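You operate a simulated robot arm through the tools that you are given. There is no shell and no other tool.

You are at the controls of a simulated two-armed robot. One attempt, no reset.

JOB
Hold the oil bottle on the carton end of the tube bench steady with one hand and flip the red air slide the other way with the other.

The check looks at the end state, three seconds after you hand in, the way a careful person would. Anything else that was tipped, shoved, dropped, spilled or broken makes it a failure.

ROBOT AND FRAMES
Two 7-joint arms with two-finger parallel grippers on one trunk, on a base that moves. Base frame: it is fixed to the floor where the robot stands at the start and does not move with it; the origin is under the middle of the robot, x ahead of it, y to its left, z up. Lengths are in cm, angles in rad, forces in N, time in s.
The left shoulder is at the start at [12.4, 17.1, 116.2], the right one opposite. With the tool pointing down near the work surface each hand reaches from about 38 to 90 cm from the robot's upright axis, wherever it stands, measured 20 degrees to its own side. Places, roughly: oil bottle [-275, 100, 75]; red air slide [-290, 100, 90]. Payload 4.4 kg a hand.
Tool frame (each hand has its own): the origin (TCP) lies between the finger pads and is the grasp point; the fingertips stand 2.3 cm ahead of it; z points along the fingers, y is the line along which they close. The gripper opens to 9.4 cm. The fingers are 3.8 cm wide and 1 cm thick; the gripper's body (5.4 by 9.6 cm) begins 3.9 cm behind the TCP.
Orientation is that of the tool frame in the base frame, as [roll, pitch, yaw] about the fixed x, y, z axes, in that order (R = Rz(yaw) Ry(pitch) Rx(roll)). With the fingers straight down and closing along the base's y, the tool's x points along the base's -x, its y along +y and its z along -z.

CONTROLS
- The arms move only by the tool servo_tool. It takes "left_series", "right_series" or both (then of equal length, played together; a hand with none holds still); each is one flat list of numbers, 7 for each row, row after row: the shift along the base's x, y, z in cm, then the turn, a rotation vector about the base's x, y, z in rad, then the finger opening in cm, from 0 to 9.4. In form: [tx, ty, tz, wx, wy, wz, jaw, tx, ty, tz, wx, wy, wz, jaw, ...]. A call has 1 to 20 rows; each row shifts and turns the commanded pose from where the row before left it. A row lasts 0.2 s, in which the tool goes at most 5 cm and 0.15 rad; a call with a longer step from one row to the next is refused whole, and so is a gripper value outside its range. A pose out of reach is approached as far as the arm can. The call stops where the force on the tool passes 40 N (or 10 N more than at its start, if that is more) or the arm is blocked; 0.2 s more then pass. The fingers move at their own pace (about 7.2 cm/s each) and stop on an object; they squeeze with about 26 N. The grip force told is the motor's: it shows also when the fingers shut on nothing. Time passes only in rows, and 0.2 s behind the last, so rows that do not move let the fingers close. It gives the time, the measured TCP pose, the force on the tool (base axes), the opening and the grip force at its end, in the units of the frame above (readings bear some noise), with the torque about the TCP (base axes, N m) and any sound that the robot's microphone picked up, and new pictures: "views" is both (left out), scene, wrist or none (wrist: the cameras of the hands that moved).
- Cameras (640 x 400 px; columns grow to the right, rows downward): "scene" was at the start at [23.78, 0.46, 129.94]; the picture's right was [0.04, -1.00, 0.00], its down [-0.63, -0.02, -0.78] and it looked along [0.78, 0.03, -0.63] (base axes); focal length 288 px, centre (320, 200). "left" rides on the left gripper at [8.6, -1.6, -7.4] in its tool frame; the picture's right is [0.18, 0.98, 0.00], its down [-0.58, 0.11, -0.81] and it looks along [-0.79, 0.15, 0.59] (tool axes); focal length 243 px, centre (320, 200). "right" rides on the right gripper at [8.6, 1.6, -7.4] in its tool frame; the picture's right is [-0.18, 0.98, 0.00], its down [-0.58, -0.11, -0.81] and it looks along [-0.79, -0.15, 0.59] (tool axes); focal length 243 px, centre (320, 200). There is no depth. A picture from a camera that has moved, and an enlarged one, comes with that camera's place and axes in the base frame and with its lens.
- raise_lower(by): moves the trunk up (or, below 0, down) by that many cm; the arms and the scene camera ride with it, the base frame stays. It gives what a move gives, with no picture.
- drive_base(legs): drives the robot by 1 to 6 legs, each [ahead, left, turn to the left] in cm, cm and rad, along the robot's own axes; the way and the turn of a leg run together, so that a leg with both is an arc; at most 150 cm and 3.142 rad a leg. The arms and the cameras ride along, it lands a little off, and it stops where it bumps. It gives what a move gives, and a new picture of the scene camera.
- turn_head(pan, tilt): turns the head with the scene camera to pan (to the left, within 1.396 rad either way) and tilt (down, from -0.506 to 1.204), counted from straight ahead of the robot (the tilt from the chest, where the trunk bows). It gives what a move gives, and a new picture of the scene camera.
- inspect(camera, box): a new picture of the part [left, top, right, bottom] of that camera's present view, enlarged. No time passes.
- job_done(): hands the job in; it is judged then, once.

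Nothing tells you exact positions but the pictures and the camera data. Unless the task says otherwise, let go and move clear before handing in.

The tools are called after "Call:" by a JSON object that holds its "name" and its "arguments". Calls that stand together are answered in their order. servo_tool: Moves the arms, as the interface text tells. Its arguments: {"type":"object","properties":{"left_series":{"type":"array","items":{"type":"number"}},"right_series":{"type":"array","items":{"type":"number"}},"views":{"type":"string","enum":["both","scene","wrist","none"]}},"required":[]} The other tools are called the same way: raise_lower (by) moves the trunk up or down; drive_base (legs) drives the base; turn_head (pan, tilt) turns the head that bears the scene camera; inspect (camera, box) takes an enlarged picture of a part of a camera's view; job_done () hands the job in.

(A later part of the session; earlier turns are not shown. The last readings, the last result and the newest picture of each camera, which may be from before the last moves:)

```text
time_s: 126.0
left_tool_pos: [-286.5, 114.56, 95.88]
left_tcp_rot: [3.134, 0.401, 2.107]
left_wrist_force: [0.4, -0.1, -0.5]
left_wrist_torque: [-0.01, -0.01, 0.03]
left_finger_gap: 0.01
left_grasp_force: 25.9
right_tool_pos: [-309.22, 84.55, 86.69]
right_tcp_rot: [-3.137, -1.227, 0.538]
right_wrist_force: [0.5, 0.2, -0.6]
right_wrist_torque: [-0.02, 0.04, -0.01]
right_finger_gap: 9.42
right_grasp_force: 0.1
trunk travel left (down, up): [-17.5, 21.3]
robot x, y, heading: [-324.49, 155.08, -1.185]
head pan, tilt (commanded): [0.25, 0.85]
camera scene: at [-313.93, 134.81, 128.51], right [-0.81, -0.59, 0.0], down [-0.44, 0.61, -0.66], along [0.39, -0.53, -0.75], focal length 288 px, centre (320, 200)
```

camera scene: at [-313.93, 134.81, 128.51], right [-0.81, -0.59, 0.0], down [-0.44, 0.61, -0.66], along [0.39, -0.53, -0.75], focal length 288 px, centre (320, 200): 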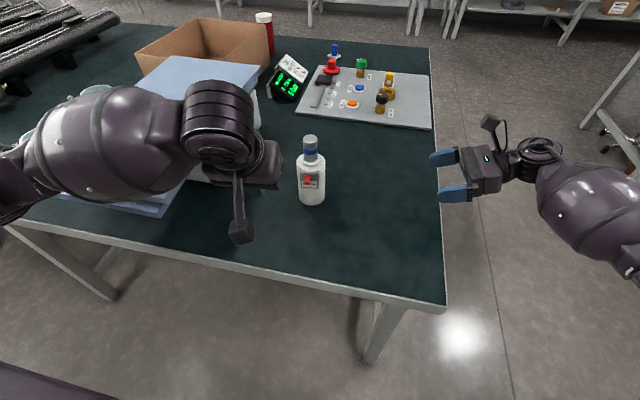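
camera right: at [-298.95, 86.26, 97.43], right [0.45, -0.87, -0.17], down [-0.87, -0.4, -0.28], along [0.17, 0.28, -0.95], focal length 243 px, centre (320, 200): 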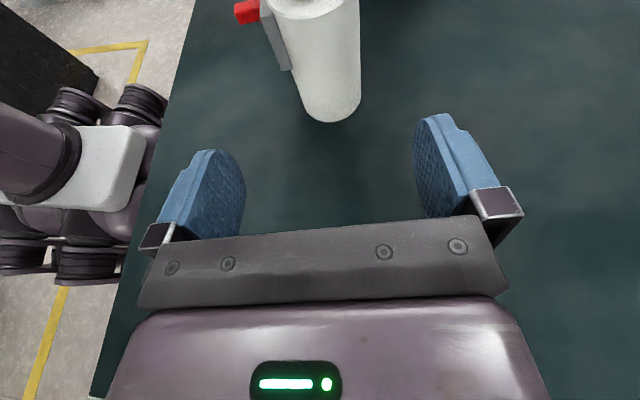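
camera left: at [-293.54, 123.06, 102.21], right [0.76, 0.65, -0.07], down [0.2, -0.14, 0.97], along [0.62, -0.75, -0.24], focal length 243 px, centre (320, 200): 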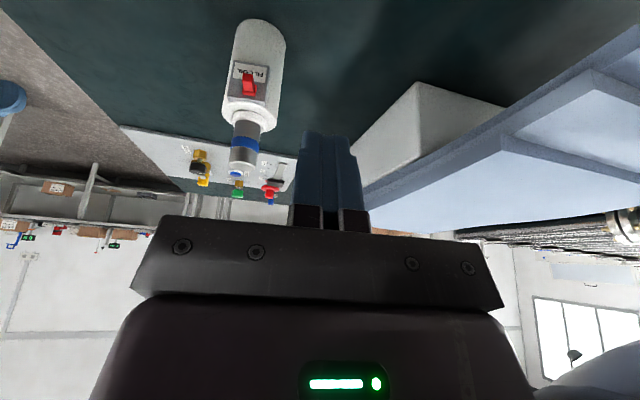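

Tracking stays good. I'll inspect the gap between the left forearm and the lid stack before going lower.

Call:
{"name": "inspect", "arguments": {"camera": "scene", "box": [0, 60, 300, 240]}}

Call:
{"name": "turn_head", "arguments": {"pan": 0.9, "tilt": 0.75}}

```text
2.13 times, centred on (150, 150) of scene
camera zoom: at [-313.93, 134.81, 128.51], right [-0.81, -0.59, 0.0], down [-0.44, 0.61, -0.66], along [0.39, -0.53, -0.75], focal length 614 px, centre (683, 307)
```

zoom: 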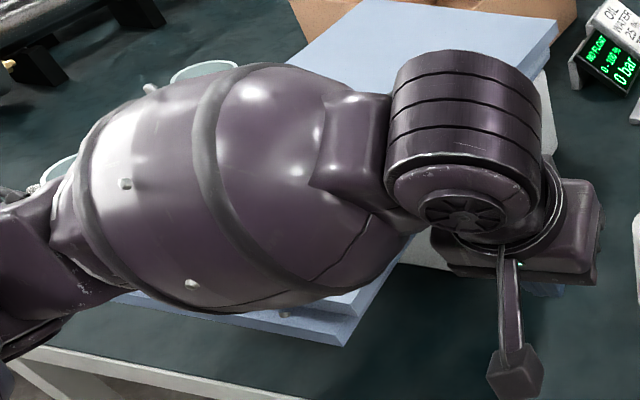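

```text
time_s: 127.0
left_tool_pos: [-286.64, 114.68, 95.79]
left_tcp_rot: [3.137, 0.4, 2.108]
left_wrist_force: [-0.4, -0.2, -0.5]
left_wrist_torque: [0.0, 0.02, -0.03]
left_finger_gap: 0.02
left_grasp_force: 26.0
right_tool_pos: [-309.26, 84.57, 86.76]
right_tcp_rot: [-3.135, -1.228, 0.538]
right_wrist_force: [-0.2, -0.3, -0.2]
right_wrist_torque: [0.01, -0.01, -0.01]
right_finger_gap: 9.41
right_grasp_force: 0.0
trunk travel left (down, up): [-17.5, 21.3]
robot x, y, heading: [-324.21, 155.25, -1.184]
head pan, tilt (commanded): [0.901, 0.75]
camera scene: at [-310.62, 138.76, 129.32], right [-0.28, -0.96, 0.0], down [-0.65, 0.19, -0.73], along [0.7, -0.21, -0.68], focal length 288 px, centre (320, 200)
```

scene: 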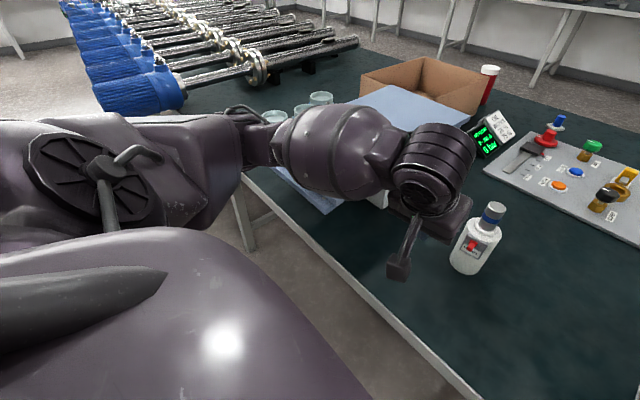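

Call:
{"name": "inspect", "arguments": {"camera": "scene", "box": [220, 80, 500, 290]}}

```text
1.90 times, centred on (360, 185) of scene
camera zoom: at [-310.62, 138.76, 129.32], right [-0.28, -0.96, 0.0], down [-0.65, 0.19, -0.73], along [0.7, -0.21, -0.68], focal length 548 px, centre (244, 229)
```

zoom: 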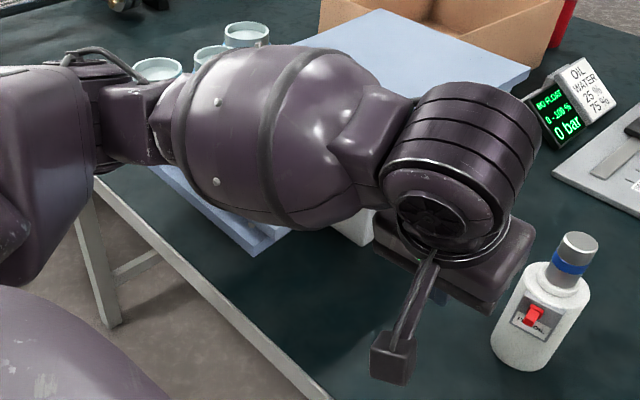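

The forearm clears the lids by over 10 cm now. I'll make the hand steeper still (about 80° down) and bring it slowly forward and down to a point left-front of the tab, as a dry run.

Call:
{"name": "servo_tool", "arguments": {"left_series": [0, 0, 0, 0.095, 0.0556, 0, 0, 0, 0, 0, 0.095, 0.0556, 0, 0, 0.62, -1.06, -0.9, 0, 0, 0, 0, 0.62, -1.06, -0.9, 0, 0, 0, 0, 0.62, -1.06, -0.9, 0, 0, 0, 0, 0, 0, 0, 0, 0, 0, 0], "views": "both"}}

```text
time_s: 128.4
left_tool_pos: [-284.58, 111.36, 93.11]
left_tcp_rot: [3.134, 0.18, 2.108]
left_wrist_force: [-0.2, 0.0, 0.6]
left_wrist_torque: [0.01, 0.0, 0.05]
left_finger_gap: 0.02
left_grasp_force: 26.1
right_tool_pos: [-309.23, 84.65, 86.77]
right_tcp_rot: [-3.138, -1.227, 0.537]
right_wrist_force: [0.0, 0.6, -0.2]
right_wrist_torque: [0.04, 0.0, -0.02]
right_finger_gap: 9.38
right_grasp_force: 0.0
trunk travel left (down, up): [-17.5, 21.3]
robot x, y, heading: [-323.98, 154.93, -1.186]
head pan, tilt (commanded): [0.901, 0.75]
camera scene: at [-310.62, 138.79, 129.33], right [-0.28, -0.96, 0.0], down [-0.65, 0.19, -0.73], along [0.7, -0.21, -0.68], focal length 288 px, centre (320, 200)
camera left: at [-291.08, 119.02, 98.99], right [0.75, 0.66, -0.03], down [0.31, -0.31, 0.9], along [0.58, -0.68, -0.44], focal length 243 px, centre (320, 200)
```

scene: 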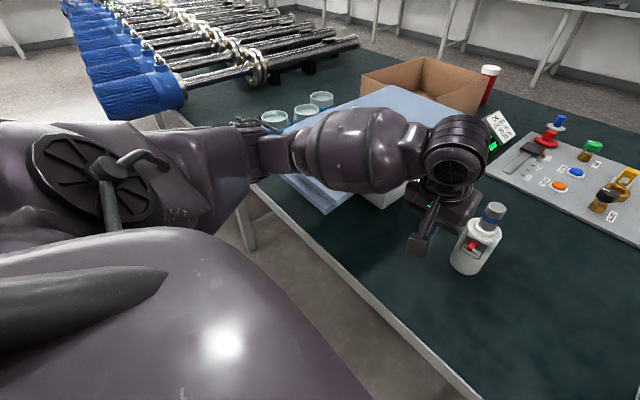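
left: 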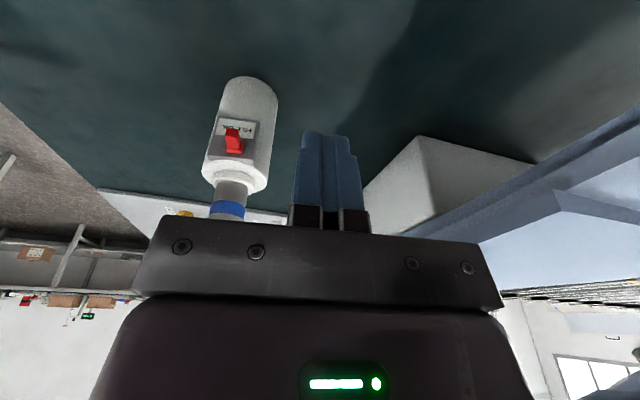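

No sway, and the left wrist camera sees the slide well. Continuing to z ≈ 88, still left-front of the tab.

Call:
{"name": "servo_tool", "arguments": {"left_series": [0.5, -0.86, -0.9, 0, 0, 0, 0, 0.5, -0.86, -0.9, 0, 0, 0, 0, 0.5, -0.86, -0.9, 0, 0, 0, 0, 0, 0, -0.9, 0, 0, 0, 0, 0, 0, -0.9, 0, 0, 0, 0, 0, 0, 0, 0, 0, 0, 0], "views": "both"}}

Call:
{"name": "inspect", "arguments": {"camera": "scene", "box": [220, 80, 520, 290]}}

```text
time_s: 129.8
left_tool_pos: [-283.1, 108.92, 88.67]
left_tcp_rot: [3.133, 0.178, 2.107]
left_wrist_force: [0.7, 0.6, -0.2]
left_wrist_torque: [0.01, 0.0, -0.02]
left_finger_gap: 0.0
left_grasp_force: 26.1
right_tool_pos: [-309.26, 84.63, 86.71]
right_tcp_rot: [-3.139, -1.226, 0.537]
right_wrist_force: [-0.3, -0.7, 1.0]
right_wrist_torque: [-0.02, 0.03, -0.03]
right_finger_gap: 9.41
right_grasp_force: 0.0
trunk travel left (down, up): [-17.5, 21.3]
robot x, y, heading: [-323.89, 154.87, -1.187]
head pan, tilt (commanded): [0.901, 0.75]
camera scene: at [-310.62, 138.78, 129.32], right [-0.28, -0.96, 0.0], down [-0.65, 0.19, -0.73], along [0.7, -0.21, -0.68], focal length 288 px, centre (320, 200)
camera left: at [-289.59, 116.5, 94.5], right [0.75, 0.66, -0.03], down [0.31, -0.31, 0.9], along [0.58, -0.68, -0.44], focal length 243 px, centre (320, 200)
```

scene: 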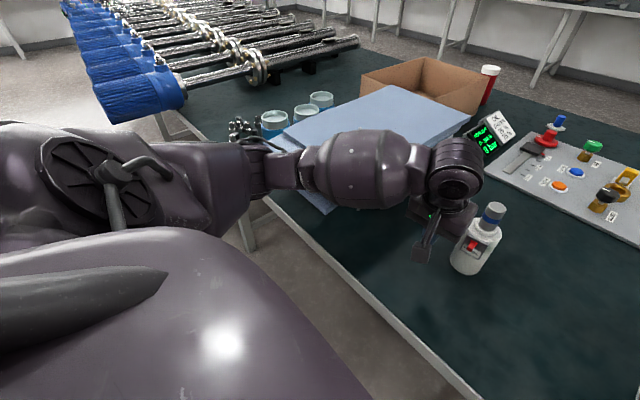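
left: 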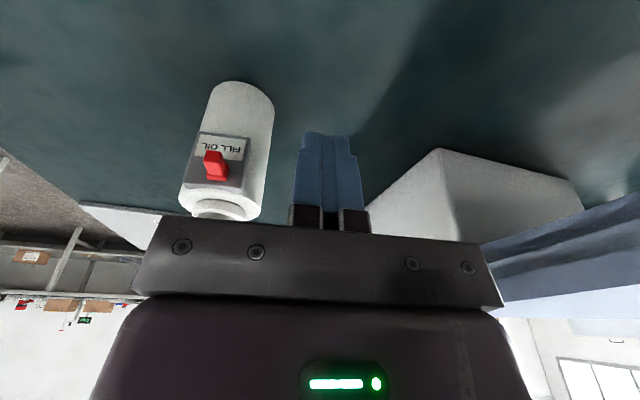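

```text
1.90 times, centred on (370, 185) of scene
camera zoom: at [-310.62, 138.78, 129.32], right [-0.28, -0.96, 0.0], down [-0.65, 0.19, -0.73], along [0.7, -0.21, -0.68], focal length 548 px, centre (225, 229)
```

zoom: 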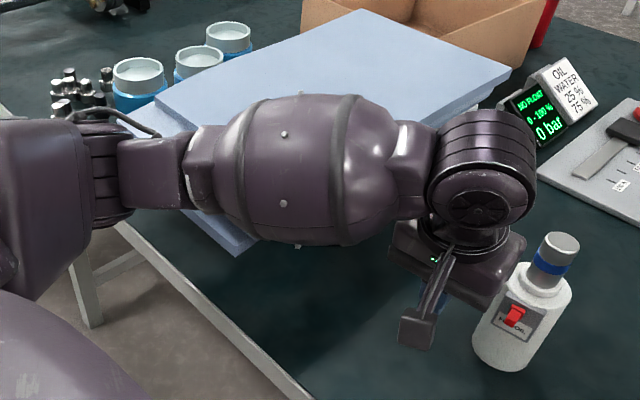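

The dry run works: left hand at z 88.7 in front-left of the tab with no contact and no sway. I'll leave it there and bring the right hand back to its spot right of the bottle at grip height.

Call:
{"name": "servo_tool", "arguments": {"right_series": [1.62, 0.667, -0.5, 0, 0, 0, 9.4, 1.62, 0.667, -0.5, 0, 0, 0, 9.4, 1.62, 0.667, -0.5, 0, 0, 0, 9.4, 1.62, 0.667, -0.5, 0, 0, 0, 9.4, 1.62, 0.667, -1, 0, 0, 0, 9.4, 1.62, 0.667, -1, 0, 0, 0, 9.4, 1.62, 0.667, -1, 0, 0, 0, 9.4, 1.62, 0.667, -1, 0, 0, 0, 9.4], "views": "both"}}

Call:
{"name": "turn_head", "arguments": {"pan": 0.15, "tilt": 0.85}}

```text
time_s: 131.6
left_tool_pos: [-283.17, 108.75, 88.67]
left_tcp_rot: [3.134, 0.18, 2.106]
left_wrist_force: [0.0, -0.3, 0.1]
left_wrist_torque: [-0.02, -0.03, 0.02]
left_finger_gap: 0.02
left_grasp_force: 26.2
right_tool_pos: [-296.16, 89.87, 80.85]
right_tcp_rot: [-3.138, -1.226, 0.538]
right_wrist_force: [-0.1, -0.2, 0.7]
right_wrist_torque: [0.01, -0.03, 0.01]
right_finger_gap: 9.39
right_grasp_force: 0.2
trunk travel left (down, up): [-17.5, 21.3]
robot x, y, heading: [-324.24, 154.69, -1.187]
head pan, tilt (commanded): [0.901, 0.75]
camera scene: at [-310.58, 138.77, 129.31], right [-0.28, -0.96, 0.0], down [-0.65, 0.19, -0.73], along [0.7, -0.21, -0.68], focal length 288 px, centre (320, 200)
camera right: at [-298.85, 86.31, 91.38], right [0.45, -0.87, -0.17], down [-0.87, -0.4, -0.28], along [0.17, 0.28, -0.95], focal length 243 px, centre (320, 200)
```

scene: 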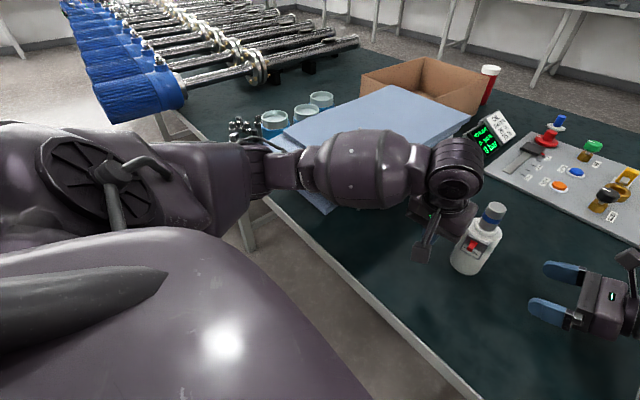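
right: 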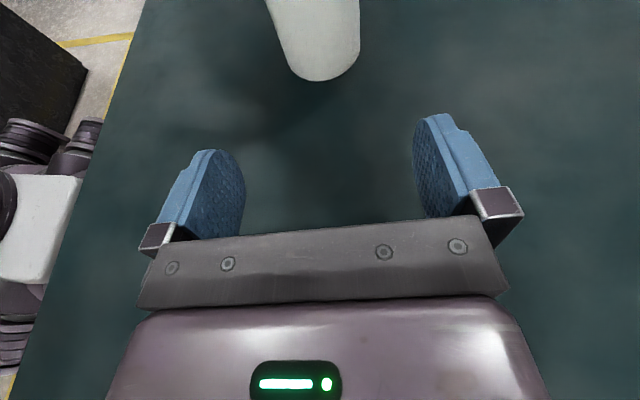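

```text
time_s: 132.7
left_tool_pos: [-283.2, 108.77, 88.77]
left_tcp_rot: [3.135, 0.18, 2.108]
left_wrist_force: [-0.2, 0.5, 0.3]
left_wrist_torque: [-0.01, -0.01, -0.01]
left_finger_gap: 0.0
left_grasp_force: 26.0
right_tool_pos: [-296.17, 89.94, 80.77]
right_tcp_rot: [-3.137, -1.226, 0.537]
right_wrist_force: [0.4, -0.6, 0.2]
right_wrist_torque: [0.02, 0.0, 0.04]
right_finger_gap: 9.41
right_grasp_force: 0.2
trunk travel left (down, up): [-17.5, 21.3]
robot x, y, heading: [-324.03, 155.31, -1.189]
head pan, tilt (commanded): [0.15, 0.85]
camera scene: at [-314.58, 134.39, 128.52], right [-0.86, -0.51, 0.0], down [-0.38, 0.65, -0.66], along [0.34, -0.57, -0.75], focal length 288 px, centre (320, 200)
```

scene: 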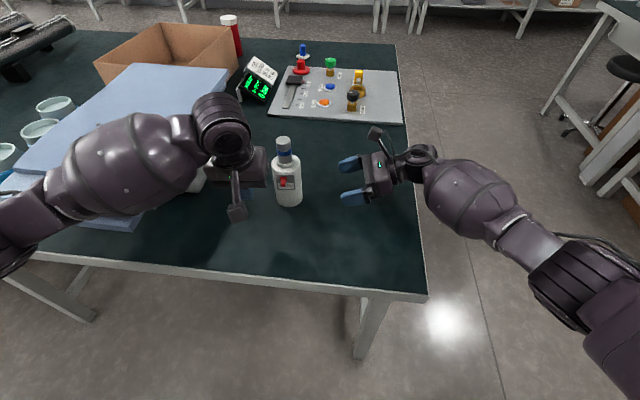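

The bottle base is still at [-284.1, 97.05] and the right jaws are lined up. Lowering to 78.8 and advancing to the bottle.

Call:
{"name": "servo_tool", "arguments": {"right_series": [0, 0, -1, 0, 0, 0, 9.4, 0, 0, -1, 0, 0, 0, 9.4, 1.3, 0.76, 0, 0, 0, 0, 9.4, 1.3, 0.76, 0, 0, 0, 0, 9.4, 1.3, 0.76, 0, 0, 0, 0, 9.4, 1.3, 0.76, 0, 0, 0, 0, 9.4, 1.3, 0.76, 0, 0, 0, 0, 9.4], "views": "wrist"}}

Call:
{"name": "inspect", "arguments": {"camera": "scene", "box": [220, 110, 420, 235]}}

```text
time_s: 134.3
left_tool_pos: [-283.15, 108.85, 88.64]
left_tcp_rot: [3.134, 0.18, 2.106]
left_wrist_force: [0.5, -0.4, 0.0]
left_wrist_torque: [-0.03, 0.0, 0.02]
left_finger_gap: 0.02
left_grasp_force: 25.4
right_tool_pos: [-289.71, 93.71, 78.69]
right_tcp_rot: [-3.137, -1.224, 0.536]
right_wrist_force: [0.2, -0.8, 0.3]
right_wrist_torque: [-0.03, 0.0, 0.02]
right_finger_gap: 9.37
right_grasp_force: 0.0
trunk travel left (down, up): [-17.5, 21.3]
robot x, y, heading: [-324.19, 155.22, -1.189]
head pan, tilt (commanded): [0.15, 0.85]
camera right: at [-292.45, 90.13, 89.34], right [0.45, -0.87, -0.18], down [-0.88, -0.4, -0.27], along [0.17, 0.28, -0.95], focal length 243 px, centre (320, 200)
```

right: 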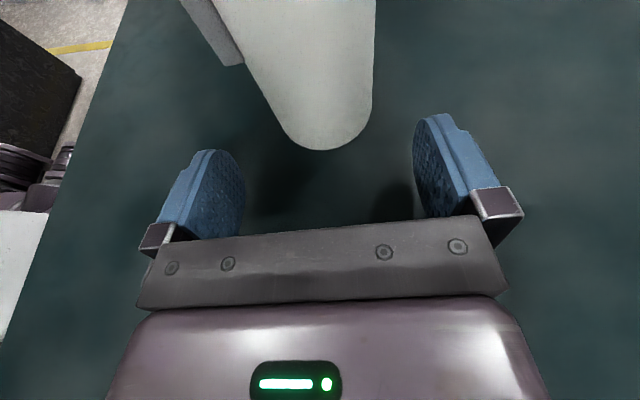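

```text
3.20 times, centred on (320, 172) of scene
camera zoom: at [-314.57, 134.39, 128.52], right [-0.86, -0.51, 0.0], down [-0.38, 0.65, -0.66], along [0.34, -0.57, -0.75], focal length 920 px, centre (320, 288)
```

zoom: 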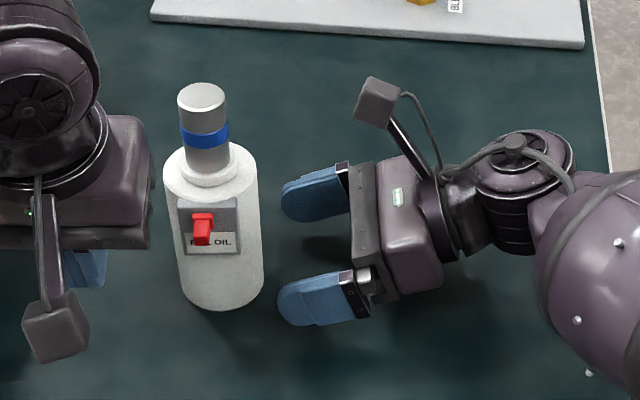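

Call:
{"name": "servo_tool", "arguments": {"right_series": [1.18, 0.71, 0, 0, 0, 0, 9.4, 1.18, 0.71, 0, 0, 0, 0, 9.4, 1.18, 0.71, 0, 0, 0, 0, 9.4, 1.1, 0.66, 0, 0, 0, 0, 9.4, 0, 0, 0, 0, 0, 0, 8.2, 0, 0, 0, 0, 0, 0, 7.0, 0, 0, 0, 0, 0, 0, 7.0], "views": "wrist"}}

Call:
{"name": "inspect", "arguments": {"camera": "scene", "box": [230, 120, 380, 225]}}

```text
time_s: 135.9
left_tool_pos: [-283.13, 108.86, 88.76]
left_tcp_rot: [3.134, 0.18, 2.107]
left_wrist_force: [-0.6, -0.8, 0.3]
left_wrist_torque: [0.0, -0.01, 0.0]
left_finger_gap: 0.0
left_grasp_force: 25.7
right_tool_pos: [-285.13, 96.42, 78.85]
right_tcp_rot: [-3.137, -1.228, 0.538]
right_wrist_force: [0.8, -0.2, 0.6]
right_wrist_torque: [-0.01, 0.02, 0.02]
right_finger_gap: 6.99
right_grasp_force: 0.1
trunk travel left (down, up): [-17.5, 21.3]
robot x, y, heading: [-324.23, 155.23, -1.187]
head pan, tilt (commanded): [0.15, 0.85]
camera right: at [-287.81, 92.94, 89.39], right [0.45, -0.87, -0.17], down [-0.87, -0.4, -0.27], along [0.17, 0.28, -0.95], focal length 243 px, centre (320, 200)
```

right: 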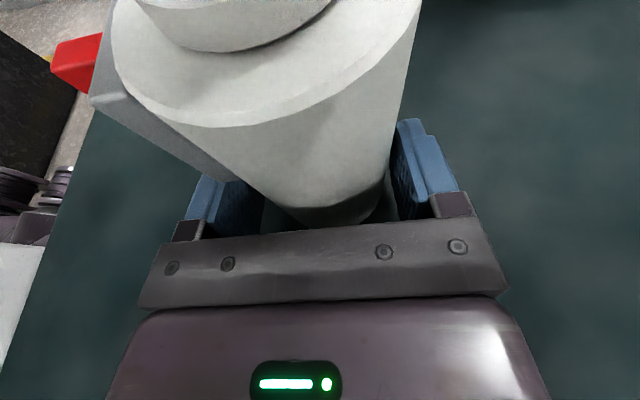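

```text
3.81 times, centred on (305, 172) of scene
camera zoom: at [-314.59, 134.39, 128.52], right [-0.86, -0.51, 0.0], down [-0.38, 0.65, -0.66], along [0.34, -0.57, -0.75], focal length 1096 px, centre (377, 305)
```

zoom: 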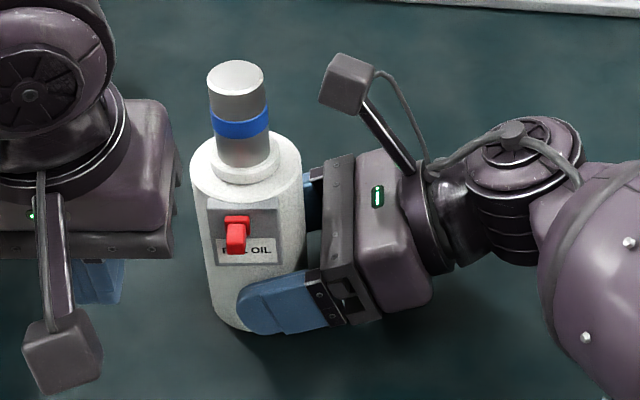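

Before squeezing the bottle, I'll bring the left finger tips to the waiting spot just left of the tab (down, in, then right).

Call:
{"name": "servo_tool", "arguments": {"left_series": [0, 0, -0.87, 0, 0, 0, 0, 0, 0, -0.87, 0, 0, 0, 0, 0, 0, -0.86, 0, 0, 0, 0, 0.57, -0.98, 0, 0, 0, 0, 0, 0.57, -0.98, 0, 0, 0, 0, 0, 0.57, -0.98, 0, 0, 0, 0, 0, -0.86, -0.5, 0, 0, 0, 0, 0, 0, 0, 0, 0, 0, 0, 0], "views": "both"}}

Call:
{"name": "inspect", "arguments": {"camera": "left", "box": [160, 60, 400, 230]}}

Call:
{"name": "inspect", "arguments": {"camera": "scene", "box": [230, 120, 380, 225]}}

```text
time_s: 137.7
left_tool_pos: [-282.62, 106.96, 87.34]
left_tcp_rot: [3.134, 0.201, 2.111]
left_wrist_force: [0.7, -1.0, 0.3]
left_wrist_torque: [-0.01, 0.0, -0.02]
left_finger_gap: 0.02
left_grasp_force: 26.5
right_tool_pos: [-285.32, 97.92, 80.23]
right_tcp_rot: [3.088, -1.226, 0.596]
right_wrist_force: [0.9, -0.9, 0.4]
right_wrist_torque: [0.0, 0.02, -0.04]
right_finger_gap: 7.06
right_grasp_force: 0.5
trunk travel left (down, up): [-17.5, 21.3]
robot x, y, heading: [-324.07, 155.35, -1.178]
head pan, tilt (commanded): [0.15, 0.85]
camera scene: at [-315.48, 136.43, 128.98], right [-0.86, -0.51, 0.0], down [-0.38, 0.63, -0.67], along [0.34, -0.58, -0.74], focal length 288 px, centre (320, 200)
camera left: at [-289.14, 114.78, 92.97], right [0.75, 0.66, -0.03], down [0.3, -0.3, 0.91], along [0.59, -0.69, -0.42], focal length 243 px, centre (320, 200)
```

scene: 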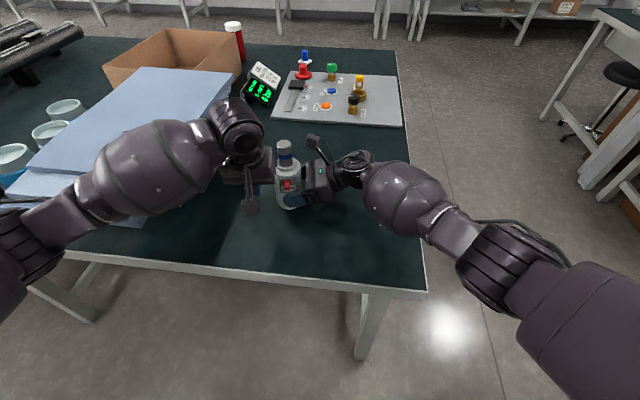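
left: 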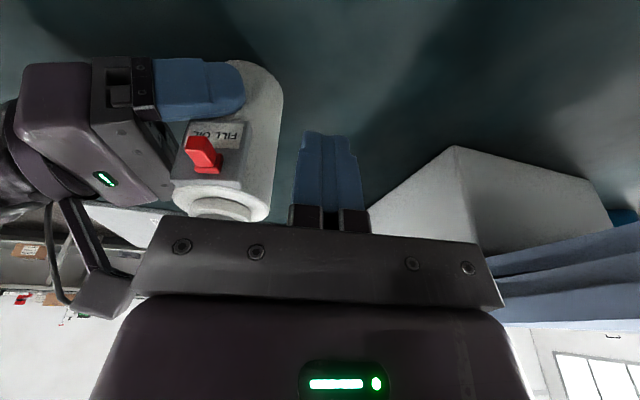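

```text
2.35 times, centred on (280, 145) of left
camera zoom: at [-289.14, 114.78, 92.97], right [0.75, 0.66, -0.03], down [0.3, -0.3, 0.91], along [0.59, -0.69, -0.42], focal length 571 px, centre (414, 329)
```

zoom: 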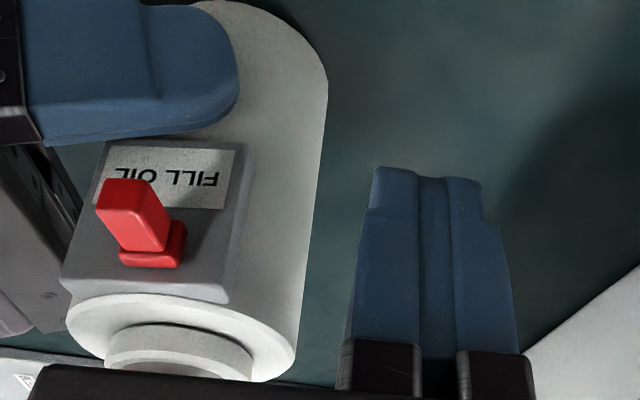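

```text
3.81 times, centred on (305, 172) of scene
camera zoom: at [-315.48, 136.43, 128.98], right [-0.86, -0.51, 0.0], down [-0.38, 0.63, -0.67], along [0.34, -0.58, -0.74], focal length 1096 px, centre (377, 305)
```

zoom: 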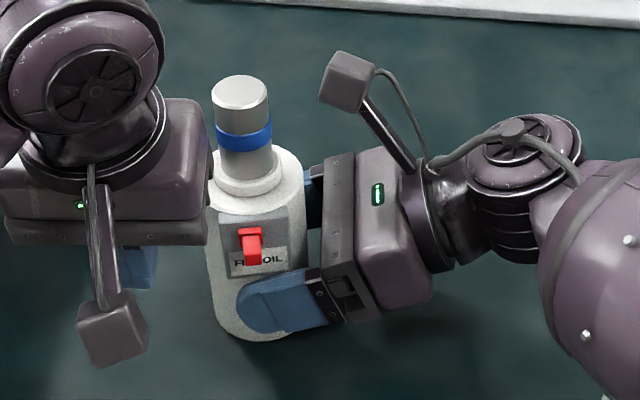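

The body leaned back again (right hand shifted ~1.4 cm), so something under the left arm is touching. Before moving I'll look closely at the left forearm region and the bottle.

Call:
{"name": "inspect", "arguments": {"camera": "scene", "box": [0, 70, 280, 260]}}

Call:
{"name": "inspect", "arguments": {"camera": "left", "box": [360, 100, 640, 400]}}

Call:
{"name": "inspect", "arguments": {"camera": "right", "box": [0, 0, 640, 400]}}

```text
2.11 times, centred on (140, 165) of scene
camera zoom: at [-315.48, 136.43, 128.98], right [-0.86, -0.51, 0.0], down [-0.38, 0.63, -0.67], along [0.34, -0.58, -0.74], focal length 606 px, centre (699, 274)
```

zoom: 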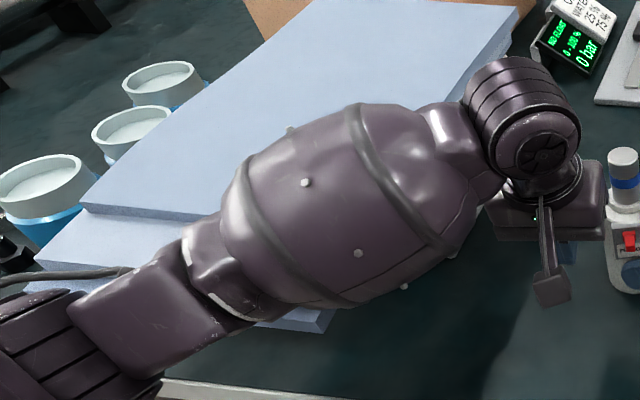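

```text
1.33 times, centred on (500, 250) of left
camera zoom: at [-289.14, 114.78, 92.97], right [0.75, 0.66, -0.03], down [0.3, -0.3, 0.91], along [0.59, -0.69, -0.42], focal length 324 px, centre (80, 133)
```

zoom: 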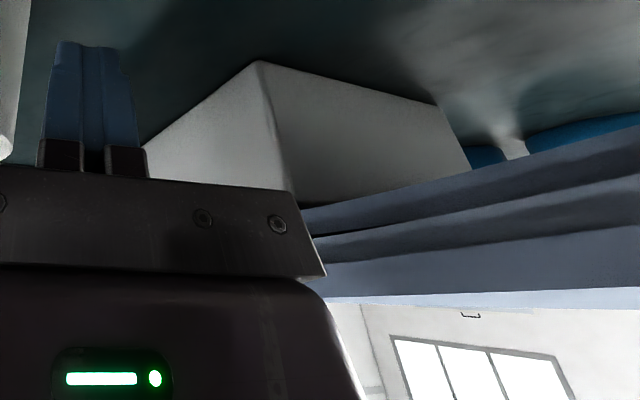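

```text
1.00 times, centred on (320, 200) of right (not enlarged: the box is as wide or as high as the picture)
camera zoom: at [-288.13, 94.47, 90.85], right [0.46, -0.87, -0.16], down [-0.87, -0.41, -0.28], along [0.18, 0.26, -0.95], focal length 243 px, centre (320, 200)
```

zoom: 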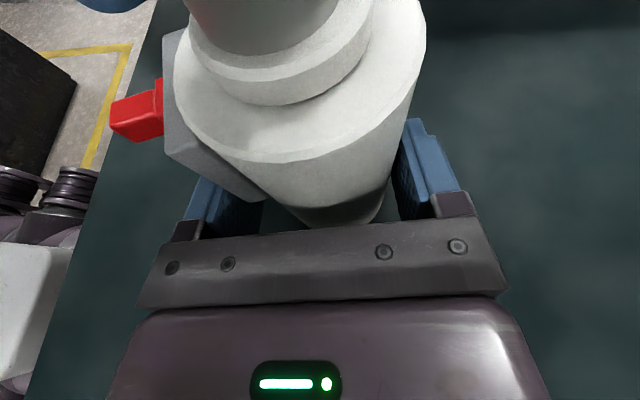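

The forearm barrel is just about touching the top blue sheet. I'll raise the left hand very slowly (so the body doesn't drop back suddenly), and open the right jaws a little at the same time.

Call:
{"name": "servo_tool", "arguments": {"left_series": [0, 0, 0.2, 0, 0, 0, 0, 0, 0, 0.2, 0, 0, 0, 0, 0, 0, 0.2, 0, 0, 0, 0, 0, 0, 0.2, 0, 0, 0, 0, 0, 0, 0.2, 0, 0, 0, 0, 0, 0, 0.2, 0, 0, 0, 0], "views": "scene"}}

```text
time_s: 139.1
left_tool_pos: [-282.08, 107.12, 88.51]
left_tcp_rot: [3.131, 0.202, 2.115]
left_wrist_force: [0.4, 0.4, 0.3]
left_wrist_torque: [0.03, -0.01, -0.02]
left_finger_gap: 0.01
left_grasp_force: 26.4
right_tool_pos: [-285.07, 97.99, 80.11]
right_tcp_rot: [3.093, -1.221, 0.595]
right_wrist_force: [0.0, 0.5, -0.3]
right_wrist_torque: [0.01, -0.03, 0.02]
right_finger_gap: 7.02
right_grasp_force: 0.0
trunk travel left (down, up): [-17.5, 21.3]
robot x, y, heading: [-324.48, 155.17, -1.182]
head pan, tilt (commanded): [0.15, 0.85]
camera scene: at [-315.18, 136.45, 128.95], right [-0.86, -0.52, 0.0], down [-0.38, 0.63, -0.67], along [0.34, -0.58, -0.74], focal length 288 px, centre (320, 200)
```

scene: 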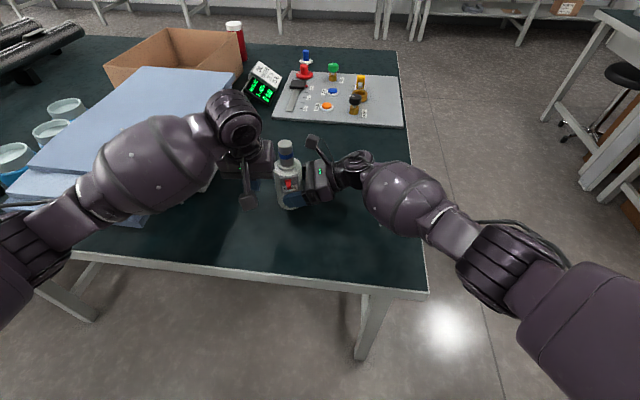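

Raising didn't bring the body back, so the cause is elsewhere. I'll look down at my own left arm and body to find the contact.

Call:
{"name": "turn_head", "arguments": {"pan": 0.7, "tilt": 1.2}}

Call:
{"name": "turn_head", "arguments": {"pan": 0.0, "tilt": 1.2}}

```text
time_s: 140.1
left_tool_pos: [-282.05, 107.05, 88.38]
left_tcp_rot: [3.131, 0.201, 2.116]
left_wrist_force: [-0.4, -0.1, 0.0]
left_wrist_torque: [0.02, 0.01, -0.01]
left_finger_gap: 0.0
left_grasp_force: 25.7
right_tool_pos: [-285.05, 97.92, 80.14]
right_tcp_rot: [3.092, -1.224, 0.597]
right_wrist_force: [0.1, 0.4, 0.8]
right_wrist_torque: [-0.03, -0.02, 0.02]
right_finger_gap: 6.99
right_grasp_force: 0.1
trunk travel left (down, up): [-17.5, 21.3]
robot x, y, heading: [-324.31, 155.16, -1.181]
head pan, tilt (commanded): [0.7, 1.201]
camera scene: at [-314.25, 140.5, 126.52], right [-0.46, -0.89, 0.01], down [-0.82, 0.43, -0.38], along [0.33, -0.18, -0.93], focal length 288 px, centre (320, 200)
```

scene: 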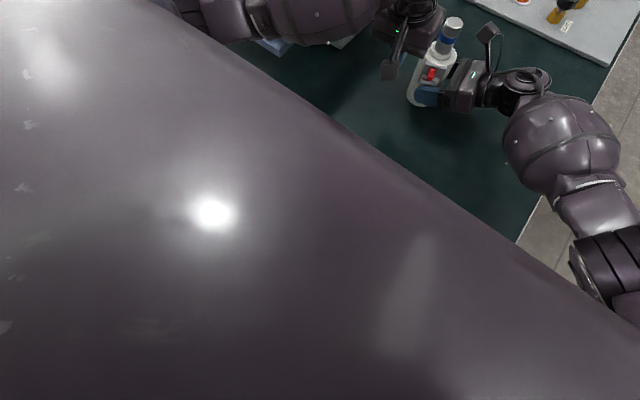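

```text
time_s: 141.2
left_tool_pos: [-282.12, 106.98, 88.55]
left_tcp_rot: [3.132, 0.203, 2.114]
left_wrist_force: [-0.1, -0.2, -0.5]
left_wrist_torque: [0.02, -0.01, -0.03]
left_finger_gap: 0.0
left_grasp_force: 26.2
right_tool_pos: [-285.15, 97.9, 80.06]
right_tcp_rot: [3.093, -1.224, 0.596]
right_wrist_force: [0.5, 0.1, 0.3]
right_wrist_torque: [0.03, 0.03, 0.0]
right_finger_gap: 7.0
right_grasp_force: 0.1
trunk travel left (down, up): [-17.5, 21.3]
robot x, y, heading: [-324.14, 155.08, -1.18]
head pan, tilt (commanded): [0.0, 1.201]
camera scene: at [-317.1, 137.89, 126.54], right [-0.92, -0.38, 0.0], down [-0.35, 0.86, -0.38], along [0.14, -0.35, -0.93], focal length 288 px, centre (320, 200)
```

scene: 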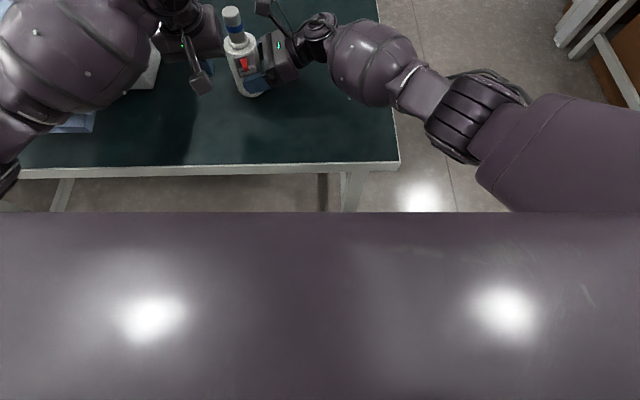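

I'll ease the left hand back toward me slowly and see whether the body comes upright again.

Call:
{"name": "servo_tool", "arguments": {"left_series": [-0.15, 0.26, 0, 0, 0, 0, 0, -0.15, 0.26, 0, 0, 0, 0, 0, -0.15, 0.26, 0, 0, 0, 0, 0, -0.15, 0.26, 0, 0, 0, 0, 0, -0.15, 0.26, 0, 0, 0, 0, 0], "views": "scene"}}

```text
time_s: 142.4
left_tool_pos: [-284.03, 107.48, 87.75]
left_tcp_rot: [3.131, 0.19, 2.101]
left_wrist_force: [-0.5, -0.7, -0.2]
left_wrist_torque: [0.02, -0.02, 0.0]
left_finger_gap: 0.01
left_grasp_force: 26.1
right_tool_pos: [-285.79, 97.01, 79.49]
right_tcp_rot: [3.119, -1.229, 0.561]
right_wrist_force: [0.7, -0.6, -0.4]
right_wrist_torque: [0.01, 0.0, 0.01]
right_finger_gap: 7.01
right_grasp_force: 0.0
trunk travel left (down, up): [-17.5, 21.3]
robot x, y, heading: [-324.11, 154.94, -1.191]
head pan, tilt (commanded): [0.0, 1.201]
camera scene: at [-317.53, 136.84, 126.28], right [-0.93, -0.37, 0.0], down [-0.34, 0.86, -0.37], along [0.14, -0.34, -0.93], focal length 288 px, centre (320, 200)
```

scene: 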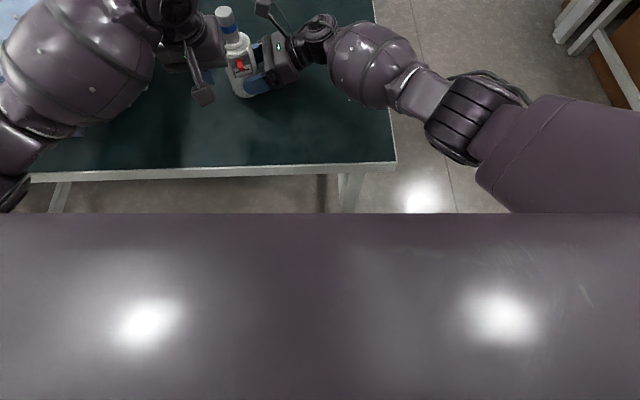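

The body is partly back. Let me take a closer look from above at the left forearm and its neighbours.

Call:
{"name": "turn_head", "arguments": {"pan": 0.6, "tilt": 1.0}}

Call:
{"name": "inspect", "arguments": {"camera": "scene", "box": [60, 0, 460, 250]}}

```text
time_s: 143.4
left_tool_pos: [-284.03, 107.41, 87.78]
left_tcp_rot: [3.132, 0.187, 2.1]
left_wrist_force: [0.0, -0.4, -0.2]
left_wrist_torque: [-0.02, 0.0, 0.04]
left_finger_gap: 0.0
left_grasp_force: 26.0
right_tool_pos: [-285.82, 97.1, 79.45]
right_tcp_rot: [3.117, -1.232, 0.566]
right_wrist_force: [-0.1, -0.3, 0.4]
right_wrist_torque: [0.05, -0.04, 0.01]
right_finger_gap: 7.0
right_grasp_force: 0.0
trunk travel left (down, up): [-17.5, 21.3]
robot x, y, heading: [-324.4, 155.28, -1.188]
head pan, tilt (commanded): [0.6, 1.0]
camera scene: at [-313.81, 138.13, 127.59], right [-0.55, -0.83, 0.0], down [-0.7, 0.46, -0.55], along [0.46, -0.31, -0.84], focal length 288 px, centre (320, 200)
```

scene: 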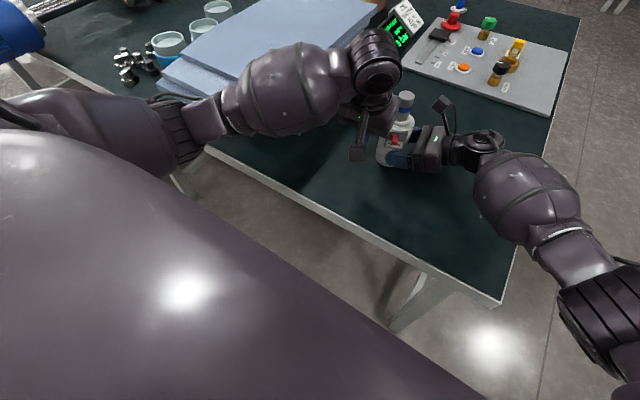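

```text
1.60 times, centred on (260, 125) of scene
camera zoom: at [-313.81, 138.13, 127.59], right [-0.55, -0.83, 0.0], down [-0.7, 0.46, -0.55], along [0.46, -0.31, -0.84], focal length 460 px, centre (416, 320)
```

zoom: 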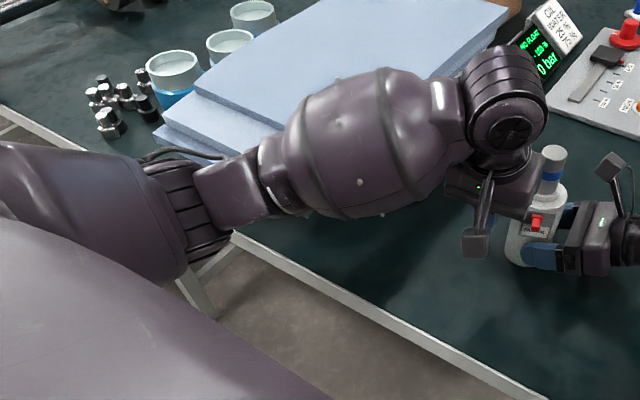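

Call:
{"name": "turn_head", "arguments": {"pan": -0.2, "tilt": 0.8}}

Call:
{"name": "inspect", "arguments": {"camera": "scene", "box": [0, 40, 320, 240]}}

```text
time_s: 144.5
left_tool_pos: [-284.04, 107.31, 87.69]
left_tcp_rot: [3.13, 0.187, 2.102]
left_wrist_force: [0.6, 0.2, -0.6]
left_wrist_torque: [0.01, -0.01, 0.03]
left_finger_gap: 0.0
left_grasp_force: 25.9
right_tool_pos: [-285.76, 97.01, 79.52]
right_tcp_rot: [3.116, -1.23, 0.567]
right_wrist_force: [0.5, 0.1, 0.4]
right_wrist_torque: [0.0, 0.0, -0.01]
right_finger_gap: 6.98
right_grasp_force: 0.0
trunk travel left (down, up): [-17.5, 21.3]
robot x, y, heading: [-324.35, 155.52, -1.186]
head pan, tilt (commanded): [-0.201, 0.799]
camera scene: at [-318.16, 134.04, 129.11], right [-0.98, -0.18, -0.01], down [-0.12, 0.7, -0.7], along [0.13, -0.69, -0.71], focal length 288 px, centre (320, 200)
```

scene: 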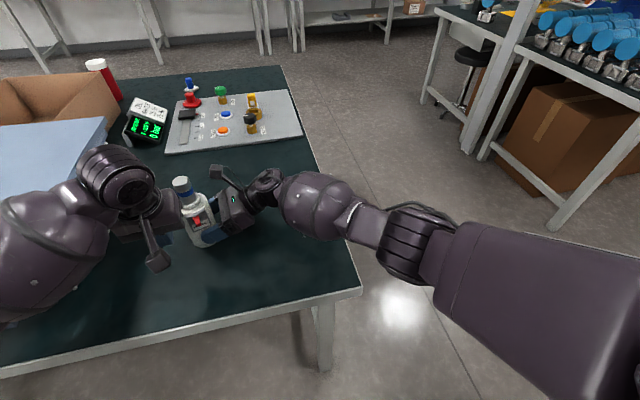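

```text
2.00 times, centred on (160, 140) of scene
camera zoom: at [-318.16, 134.04, 129.11], right [-0.98, -0.18, -0.01], down [-0.12, 0.7, -0.7], along [0.13, -0.69, -0.71], focal length 575 px, centre (640, 320)
```

zoom: 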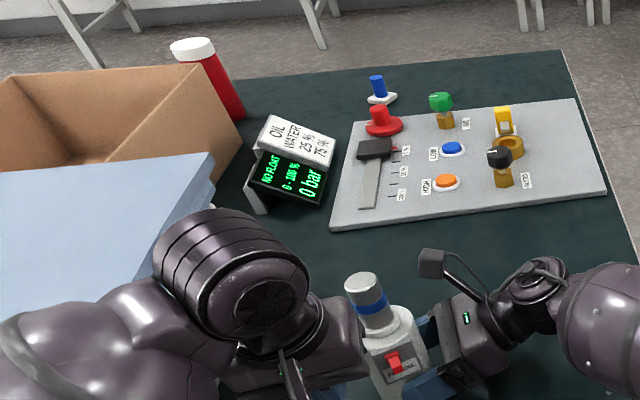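

The contact isn't with the lids at all; the left arm is simply too folded in toward the body at this spot. I'll open the right jaws first so the bottle isn't dragged, then ease the left hand back and up slowly.

Call:
{"name": "servo_tool", "arguments": {"right_series": [0, 0, 0, 0, 0, 0, 8.0, 0, 0, 0, 0, 0, 0, 9.4, 0, 0, 0, 0, 0, 0, 9.4], "views": "none"}}

Call:
{"name": "servo_tool", "arguments": {"left_series": [-0.1, 0.3, 0.1, 0, 0, 0, 0, -0.1, 0.3, 0.1, 0, 0, 0, 0, -0.1, 0.3, 0.1, 0, 0, 0, 0, -0.1, 0.3, 0.1, 0, 0, 0, 0, -0.1, 0.3, 0.2, 0, 0, 0, 0, -0.1, 0.3, 0.2, 0, 0, 0, 0, -0.1, 0.3, 0.2, 0, 0, 0, 0, -0.1, 0.3, 0.2, 0, 0, 0, 0], "views": "both"}}

```text
time_s: 145.3
left_tool_pos: [-284.03, 107.35, 87.77]
left_tcp_rot: [3.132, 0.186, 2.104]
left_wrist_force: [0.0, -0.4, 0.1]
left_wrist_torque: [-0.01, 0.01, 0.03]
left_finger_gap: 0.02
left_grasp_force: 26.3
right_tool_pos: [-285.79, 97.08, 79.62]
right_tcp_rot: [3.114, -1.23, 0.568]
right_wrist_force: [-0.7, 0.0, -0.8]
right_wrist_torque: [0.01, -0.02, 0.0]
right_finger_gap: 9.39
right_grasp_force: 0.0
trunk travel left (down, up): [-17.5, 21.3]
robot x, y, heading: [-323.88, 155.24, -1.186]
head pan, tilt (commanded): [-0.201, 0.799]
```

```text
time_s: 147.1
left_tool_pos: [-283.83, 109.21, 88.26]
left_tcp_rot: [3.134, 0.176, 2.108]
left_wrist_force: [0.5, 0.5, 0.7]
left_wrist_torque: [0.0, 0.04, 0.01]
left_finger_gap: 0.0
left_grasp_force: 26.0
right_tool_pos: [-285.2, 96.52, 78.63]
right_tcp_rot: [-3.134, -1.228, 0.535]
right_wrist_force: [0.1, 0.5, -0.2]
right_wrist_torque: [0.0, 0.02, -0.02]
right_finger_gap: 9.41
right_grasp_force: 0.1
trunk travel left (down, up): [-17.5, 21.3]
robot x, y, heading: [-324.17, 155.09, -1.185]
head pan, tilt (commanded): [-0.201, 0.799]
camera scene: at [-317.08, 133.12, 128.87], right [-0.98, -0.18, 0.0], down [-0.13, 0.71, -0.7], along [0.13, -0.69, -0.72], focal length 288 px, centre (320, 200)
camera left: at [-290.27, 116.73, 94.11], right [0.75, 0.66, -0.02], down [0.31, -0.32, 0.9], along [0.58, -0.68, -0.44], focal length 243 px, centre (320, 200)
```

scene: 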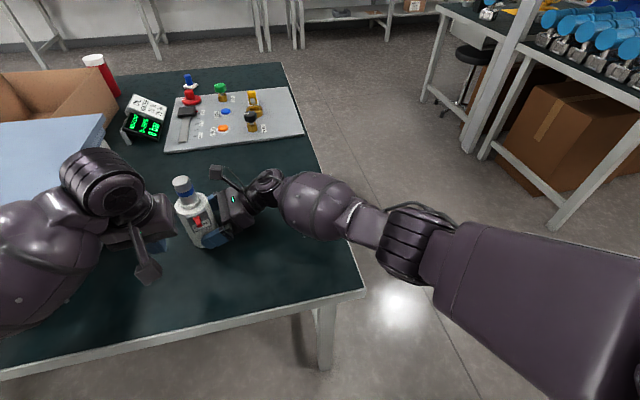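
left: 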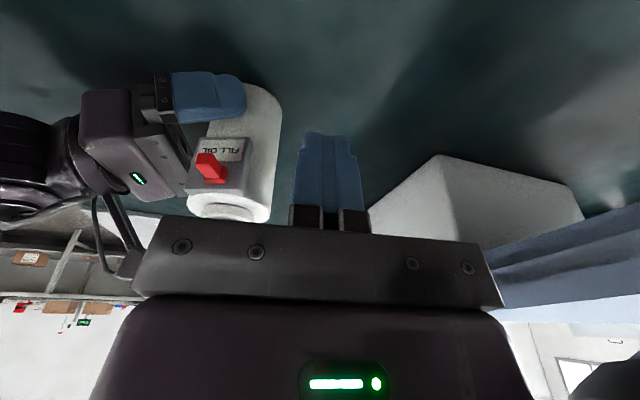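

The body is upright again and the right hand is back in place around the bottle. Let me check where the bottle stands now.

Call:
{"name": "inspect", "arguments": {"camera": "right", "box": [0, 0, 640, 400]}}

Call:
{"name": "inspect", "arguments": {"camera": "scene", "box": [140, 155, 260, 255]}}

```text
1.00 times, centred on (320, 200) of right (not enlarged: the box is as wide or as high as the picture)
camera zoom: at [-287.8, 92.92, 89.26], right [0.45, -0.87, -0.18], down [-0.87, -0.4, -0.28], along [0.17, 0.28, -0.95], focal length 243 px, centre (320, 200)
```

zoom: 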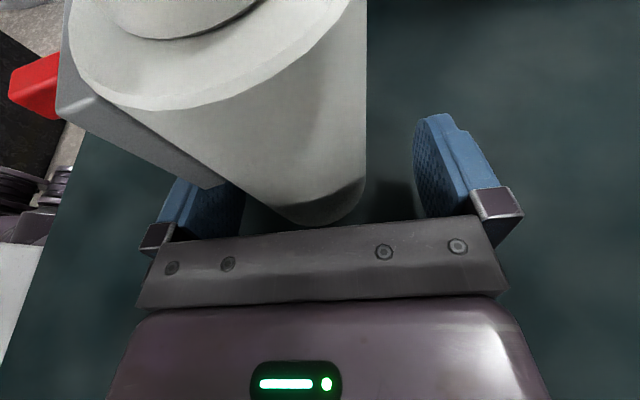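

```text
4.00 times, centred on (200, 205) of scene
camera zoom: at [-317.08, 133.12, 128.87], right [-0.98, -0.18, 0.0], down [-0.13, 0.71, -0.7], along [0.13, -0.69, -0.72], focal length 1151 px, centre (800, 180)
```

zoom: 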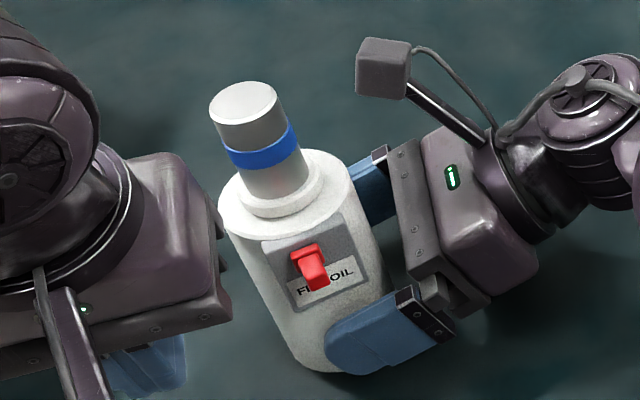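

The bottle is upright but has been dragged about 1 cm toward me inside the open jaws; I can bring it back when I re-grip. Now I back the right hand straight out and lift the left hand, to reposition the base further right.

Call:
{"name": "servo_tool", "arguments": {"right_series": [-1.3, -0.78, 0, 0, 0, 0, 9.4, -1.3, -0.78, 0, 0, 0, 0, 9.4, -1.3, -0.78, 0, 0, 0, 0, 9.4, -1.3, -0.78, 0, 0, 0, 0, 9.4, -1.3, -0.78, 0, 0, 0, 0, 9.4, -1.3, -0.78, 0, 0, 0, 0, 9.4, -1.3, -0.78, 0, 0, 0, 0, 9.4, -1.3, -0.78, 1, 0, 0, 0, 9.4, -1.3, -0.78, 2, 0, 0, 0, 9.4, 0, 0, 2.5, 0, 0, 0, 9.4, 0, 0, 2.5, 0, 0, 0, 9.4], "left_series": [0, 0, 0, 0, 0, 0, 0, -0.2, 0.5, 0.3, 0, 0, 0, 0, -0.4, 0.8, 0.6, 0, 0, 0, 0, -0.4, 0.8, 1, 0, 0, 0, 0, -0.4, 0.8, 1.4, 0, 0, 0, 0, -0.4, 0.8, 1.4, 0, 0, 0, 0, 0, 0, 1.8, 0, 0, 0, 0, 0, 0, 2, 0, 0, 0, 0, 0, 0, 2, 0, 0, 0, 0, 0, 0, 2, 0, 0, 0, 0, 0, 0, 2, 0, 0, 0, 0], "views": "both"}}

```text
time_s: 149.5
left_tool_pos: [-285.77, 112.9, 102.95]
left_tcp_rot: [3.135, 0.181, 2.106]
left_wrist_force: [-0.5, 0.6, -0.5]
left_wrist_torque: [-0.01, 0.01, 0.0]
left_finger_gap: 0.0
left_grasp_force: 25.7
right_tool_pos: [-296.89, 89.6, 86.83]
right_tcp_rot: [-3.14, -1.228, 0.539]
right_wrist_force: [0.3, 0.2, 0.9]
right_wrist_torque: [0.0, 0.02, -0.02]
right_finger_gap: 9.37
right_grasp_force: 0.0
trunk travel left (down, up): [-17.5, 21.3]
robot x, y, heading: [-324.04, 155.03, -1.186]
head pan, tilt (commanded): [-0.201, 0.799]
camera scene: at [-317.14, 133.24, 128.94], right [-0.98, -0.18, 0.0], down [-0.13, 0.7, -0.7], along [0.13, -0.69, -0.72], focal length 288 px, centre (320, 200)
camera right: at [-299.57, 85.93, 97.49], right [0.45, -0.87, -0.17], down [-0.88, -0.4, -0.27], along [0.17, 0.28, -0.95], focal length 243 px, centre (320, 200)
camera left: at [-292.21, 120.51, 108.82], right [0.75, 0.66, -0.03], down [0.31, -0.31, 0.9], along [0.58, -0.68, -0.44], focal length 243 px, centre (320, 200)
```

scene: 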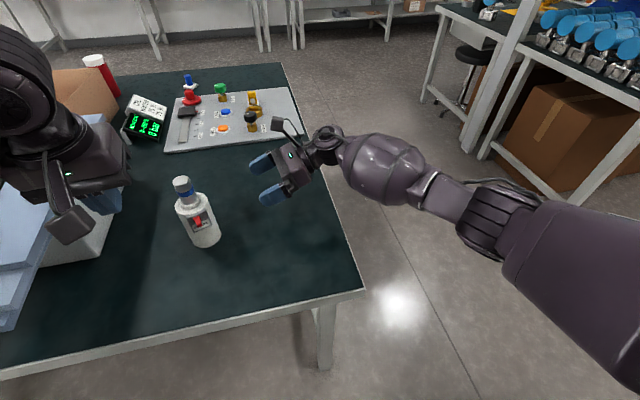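
right: 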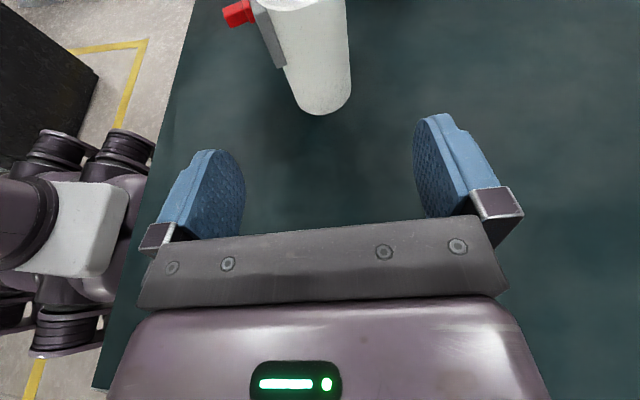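
left: 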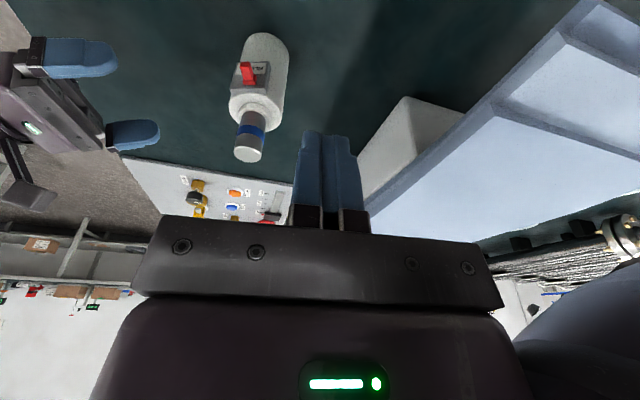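

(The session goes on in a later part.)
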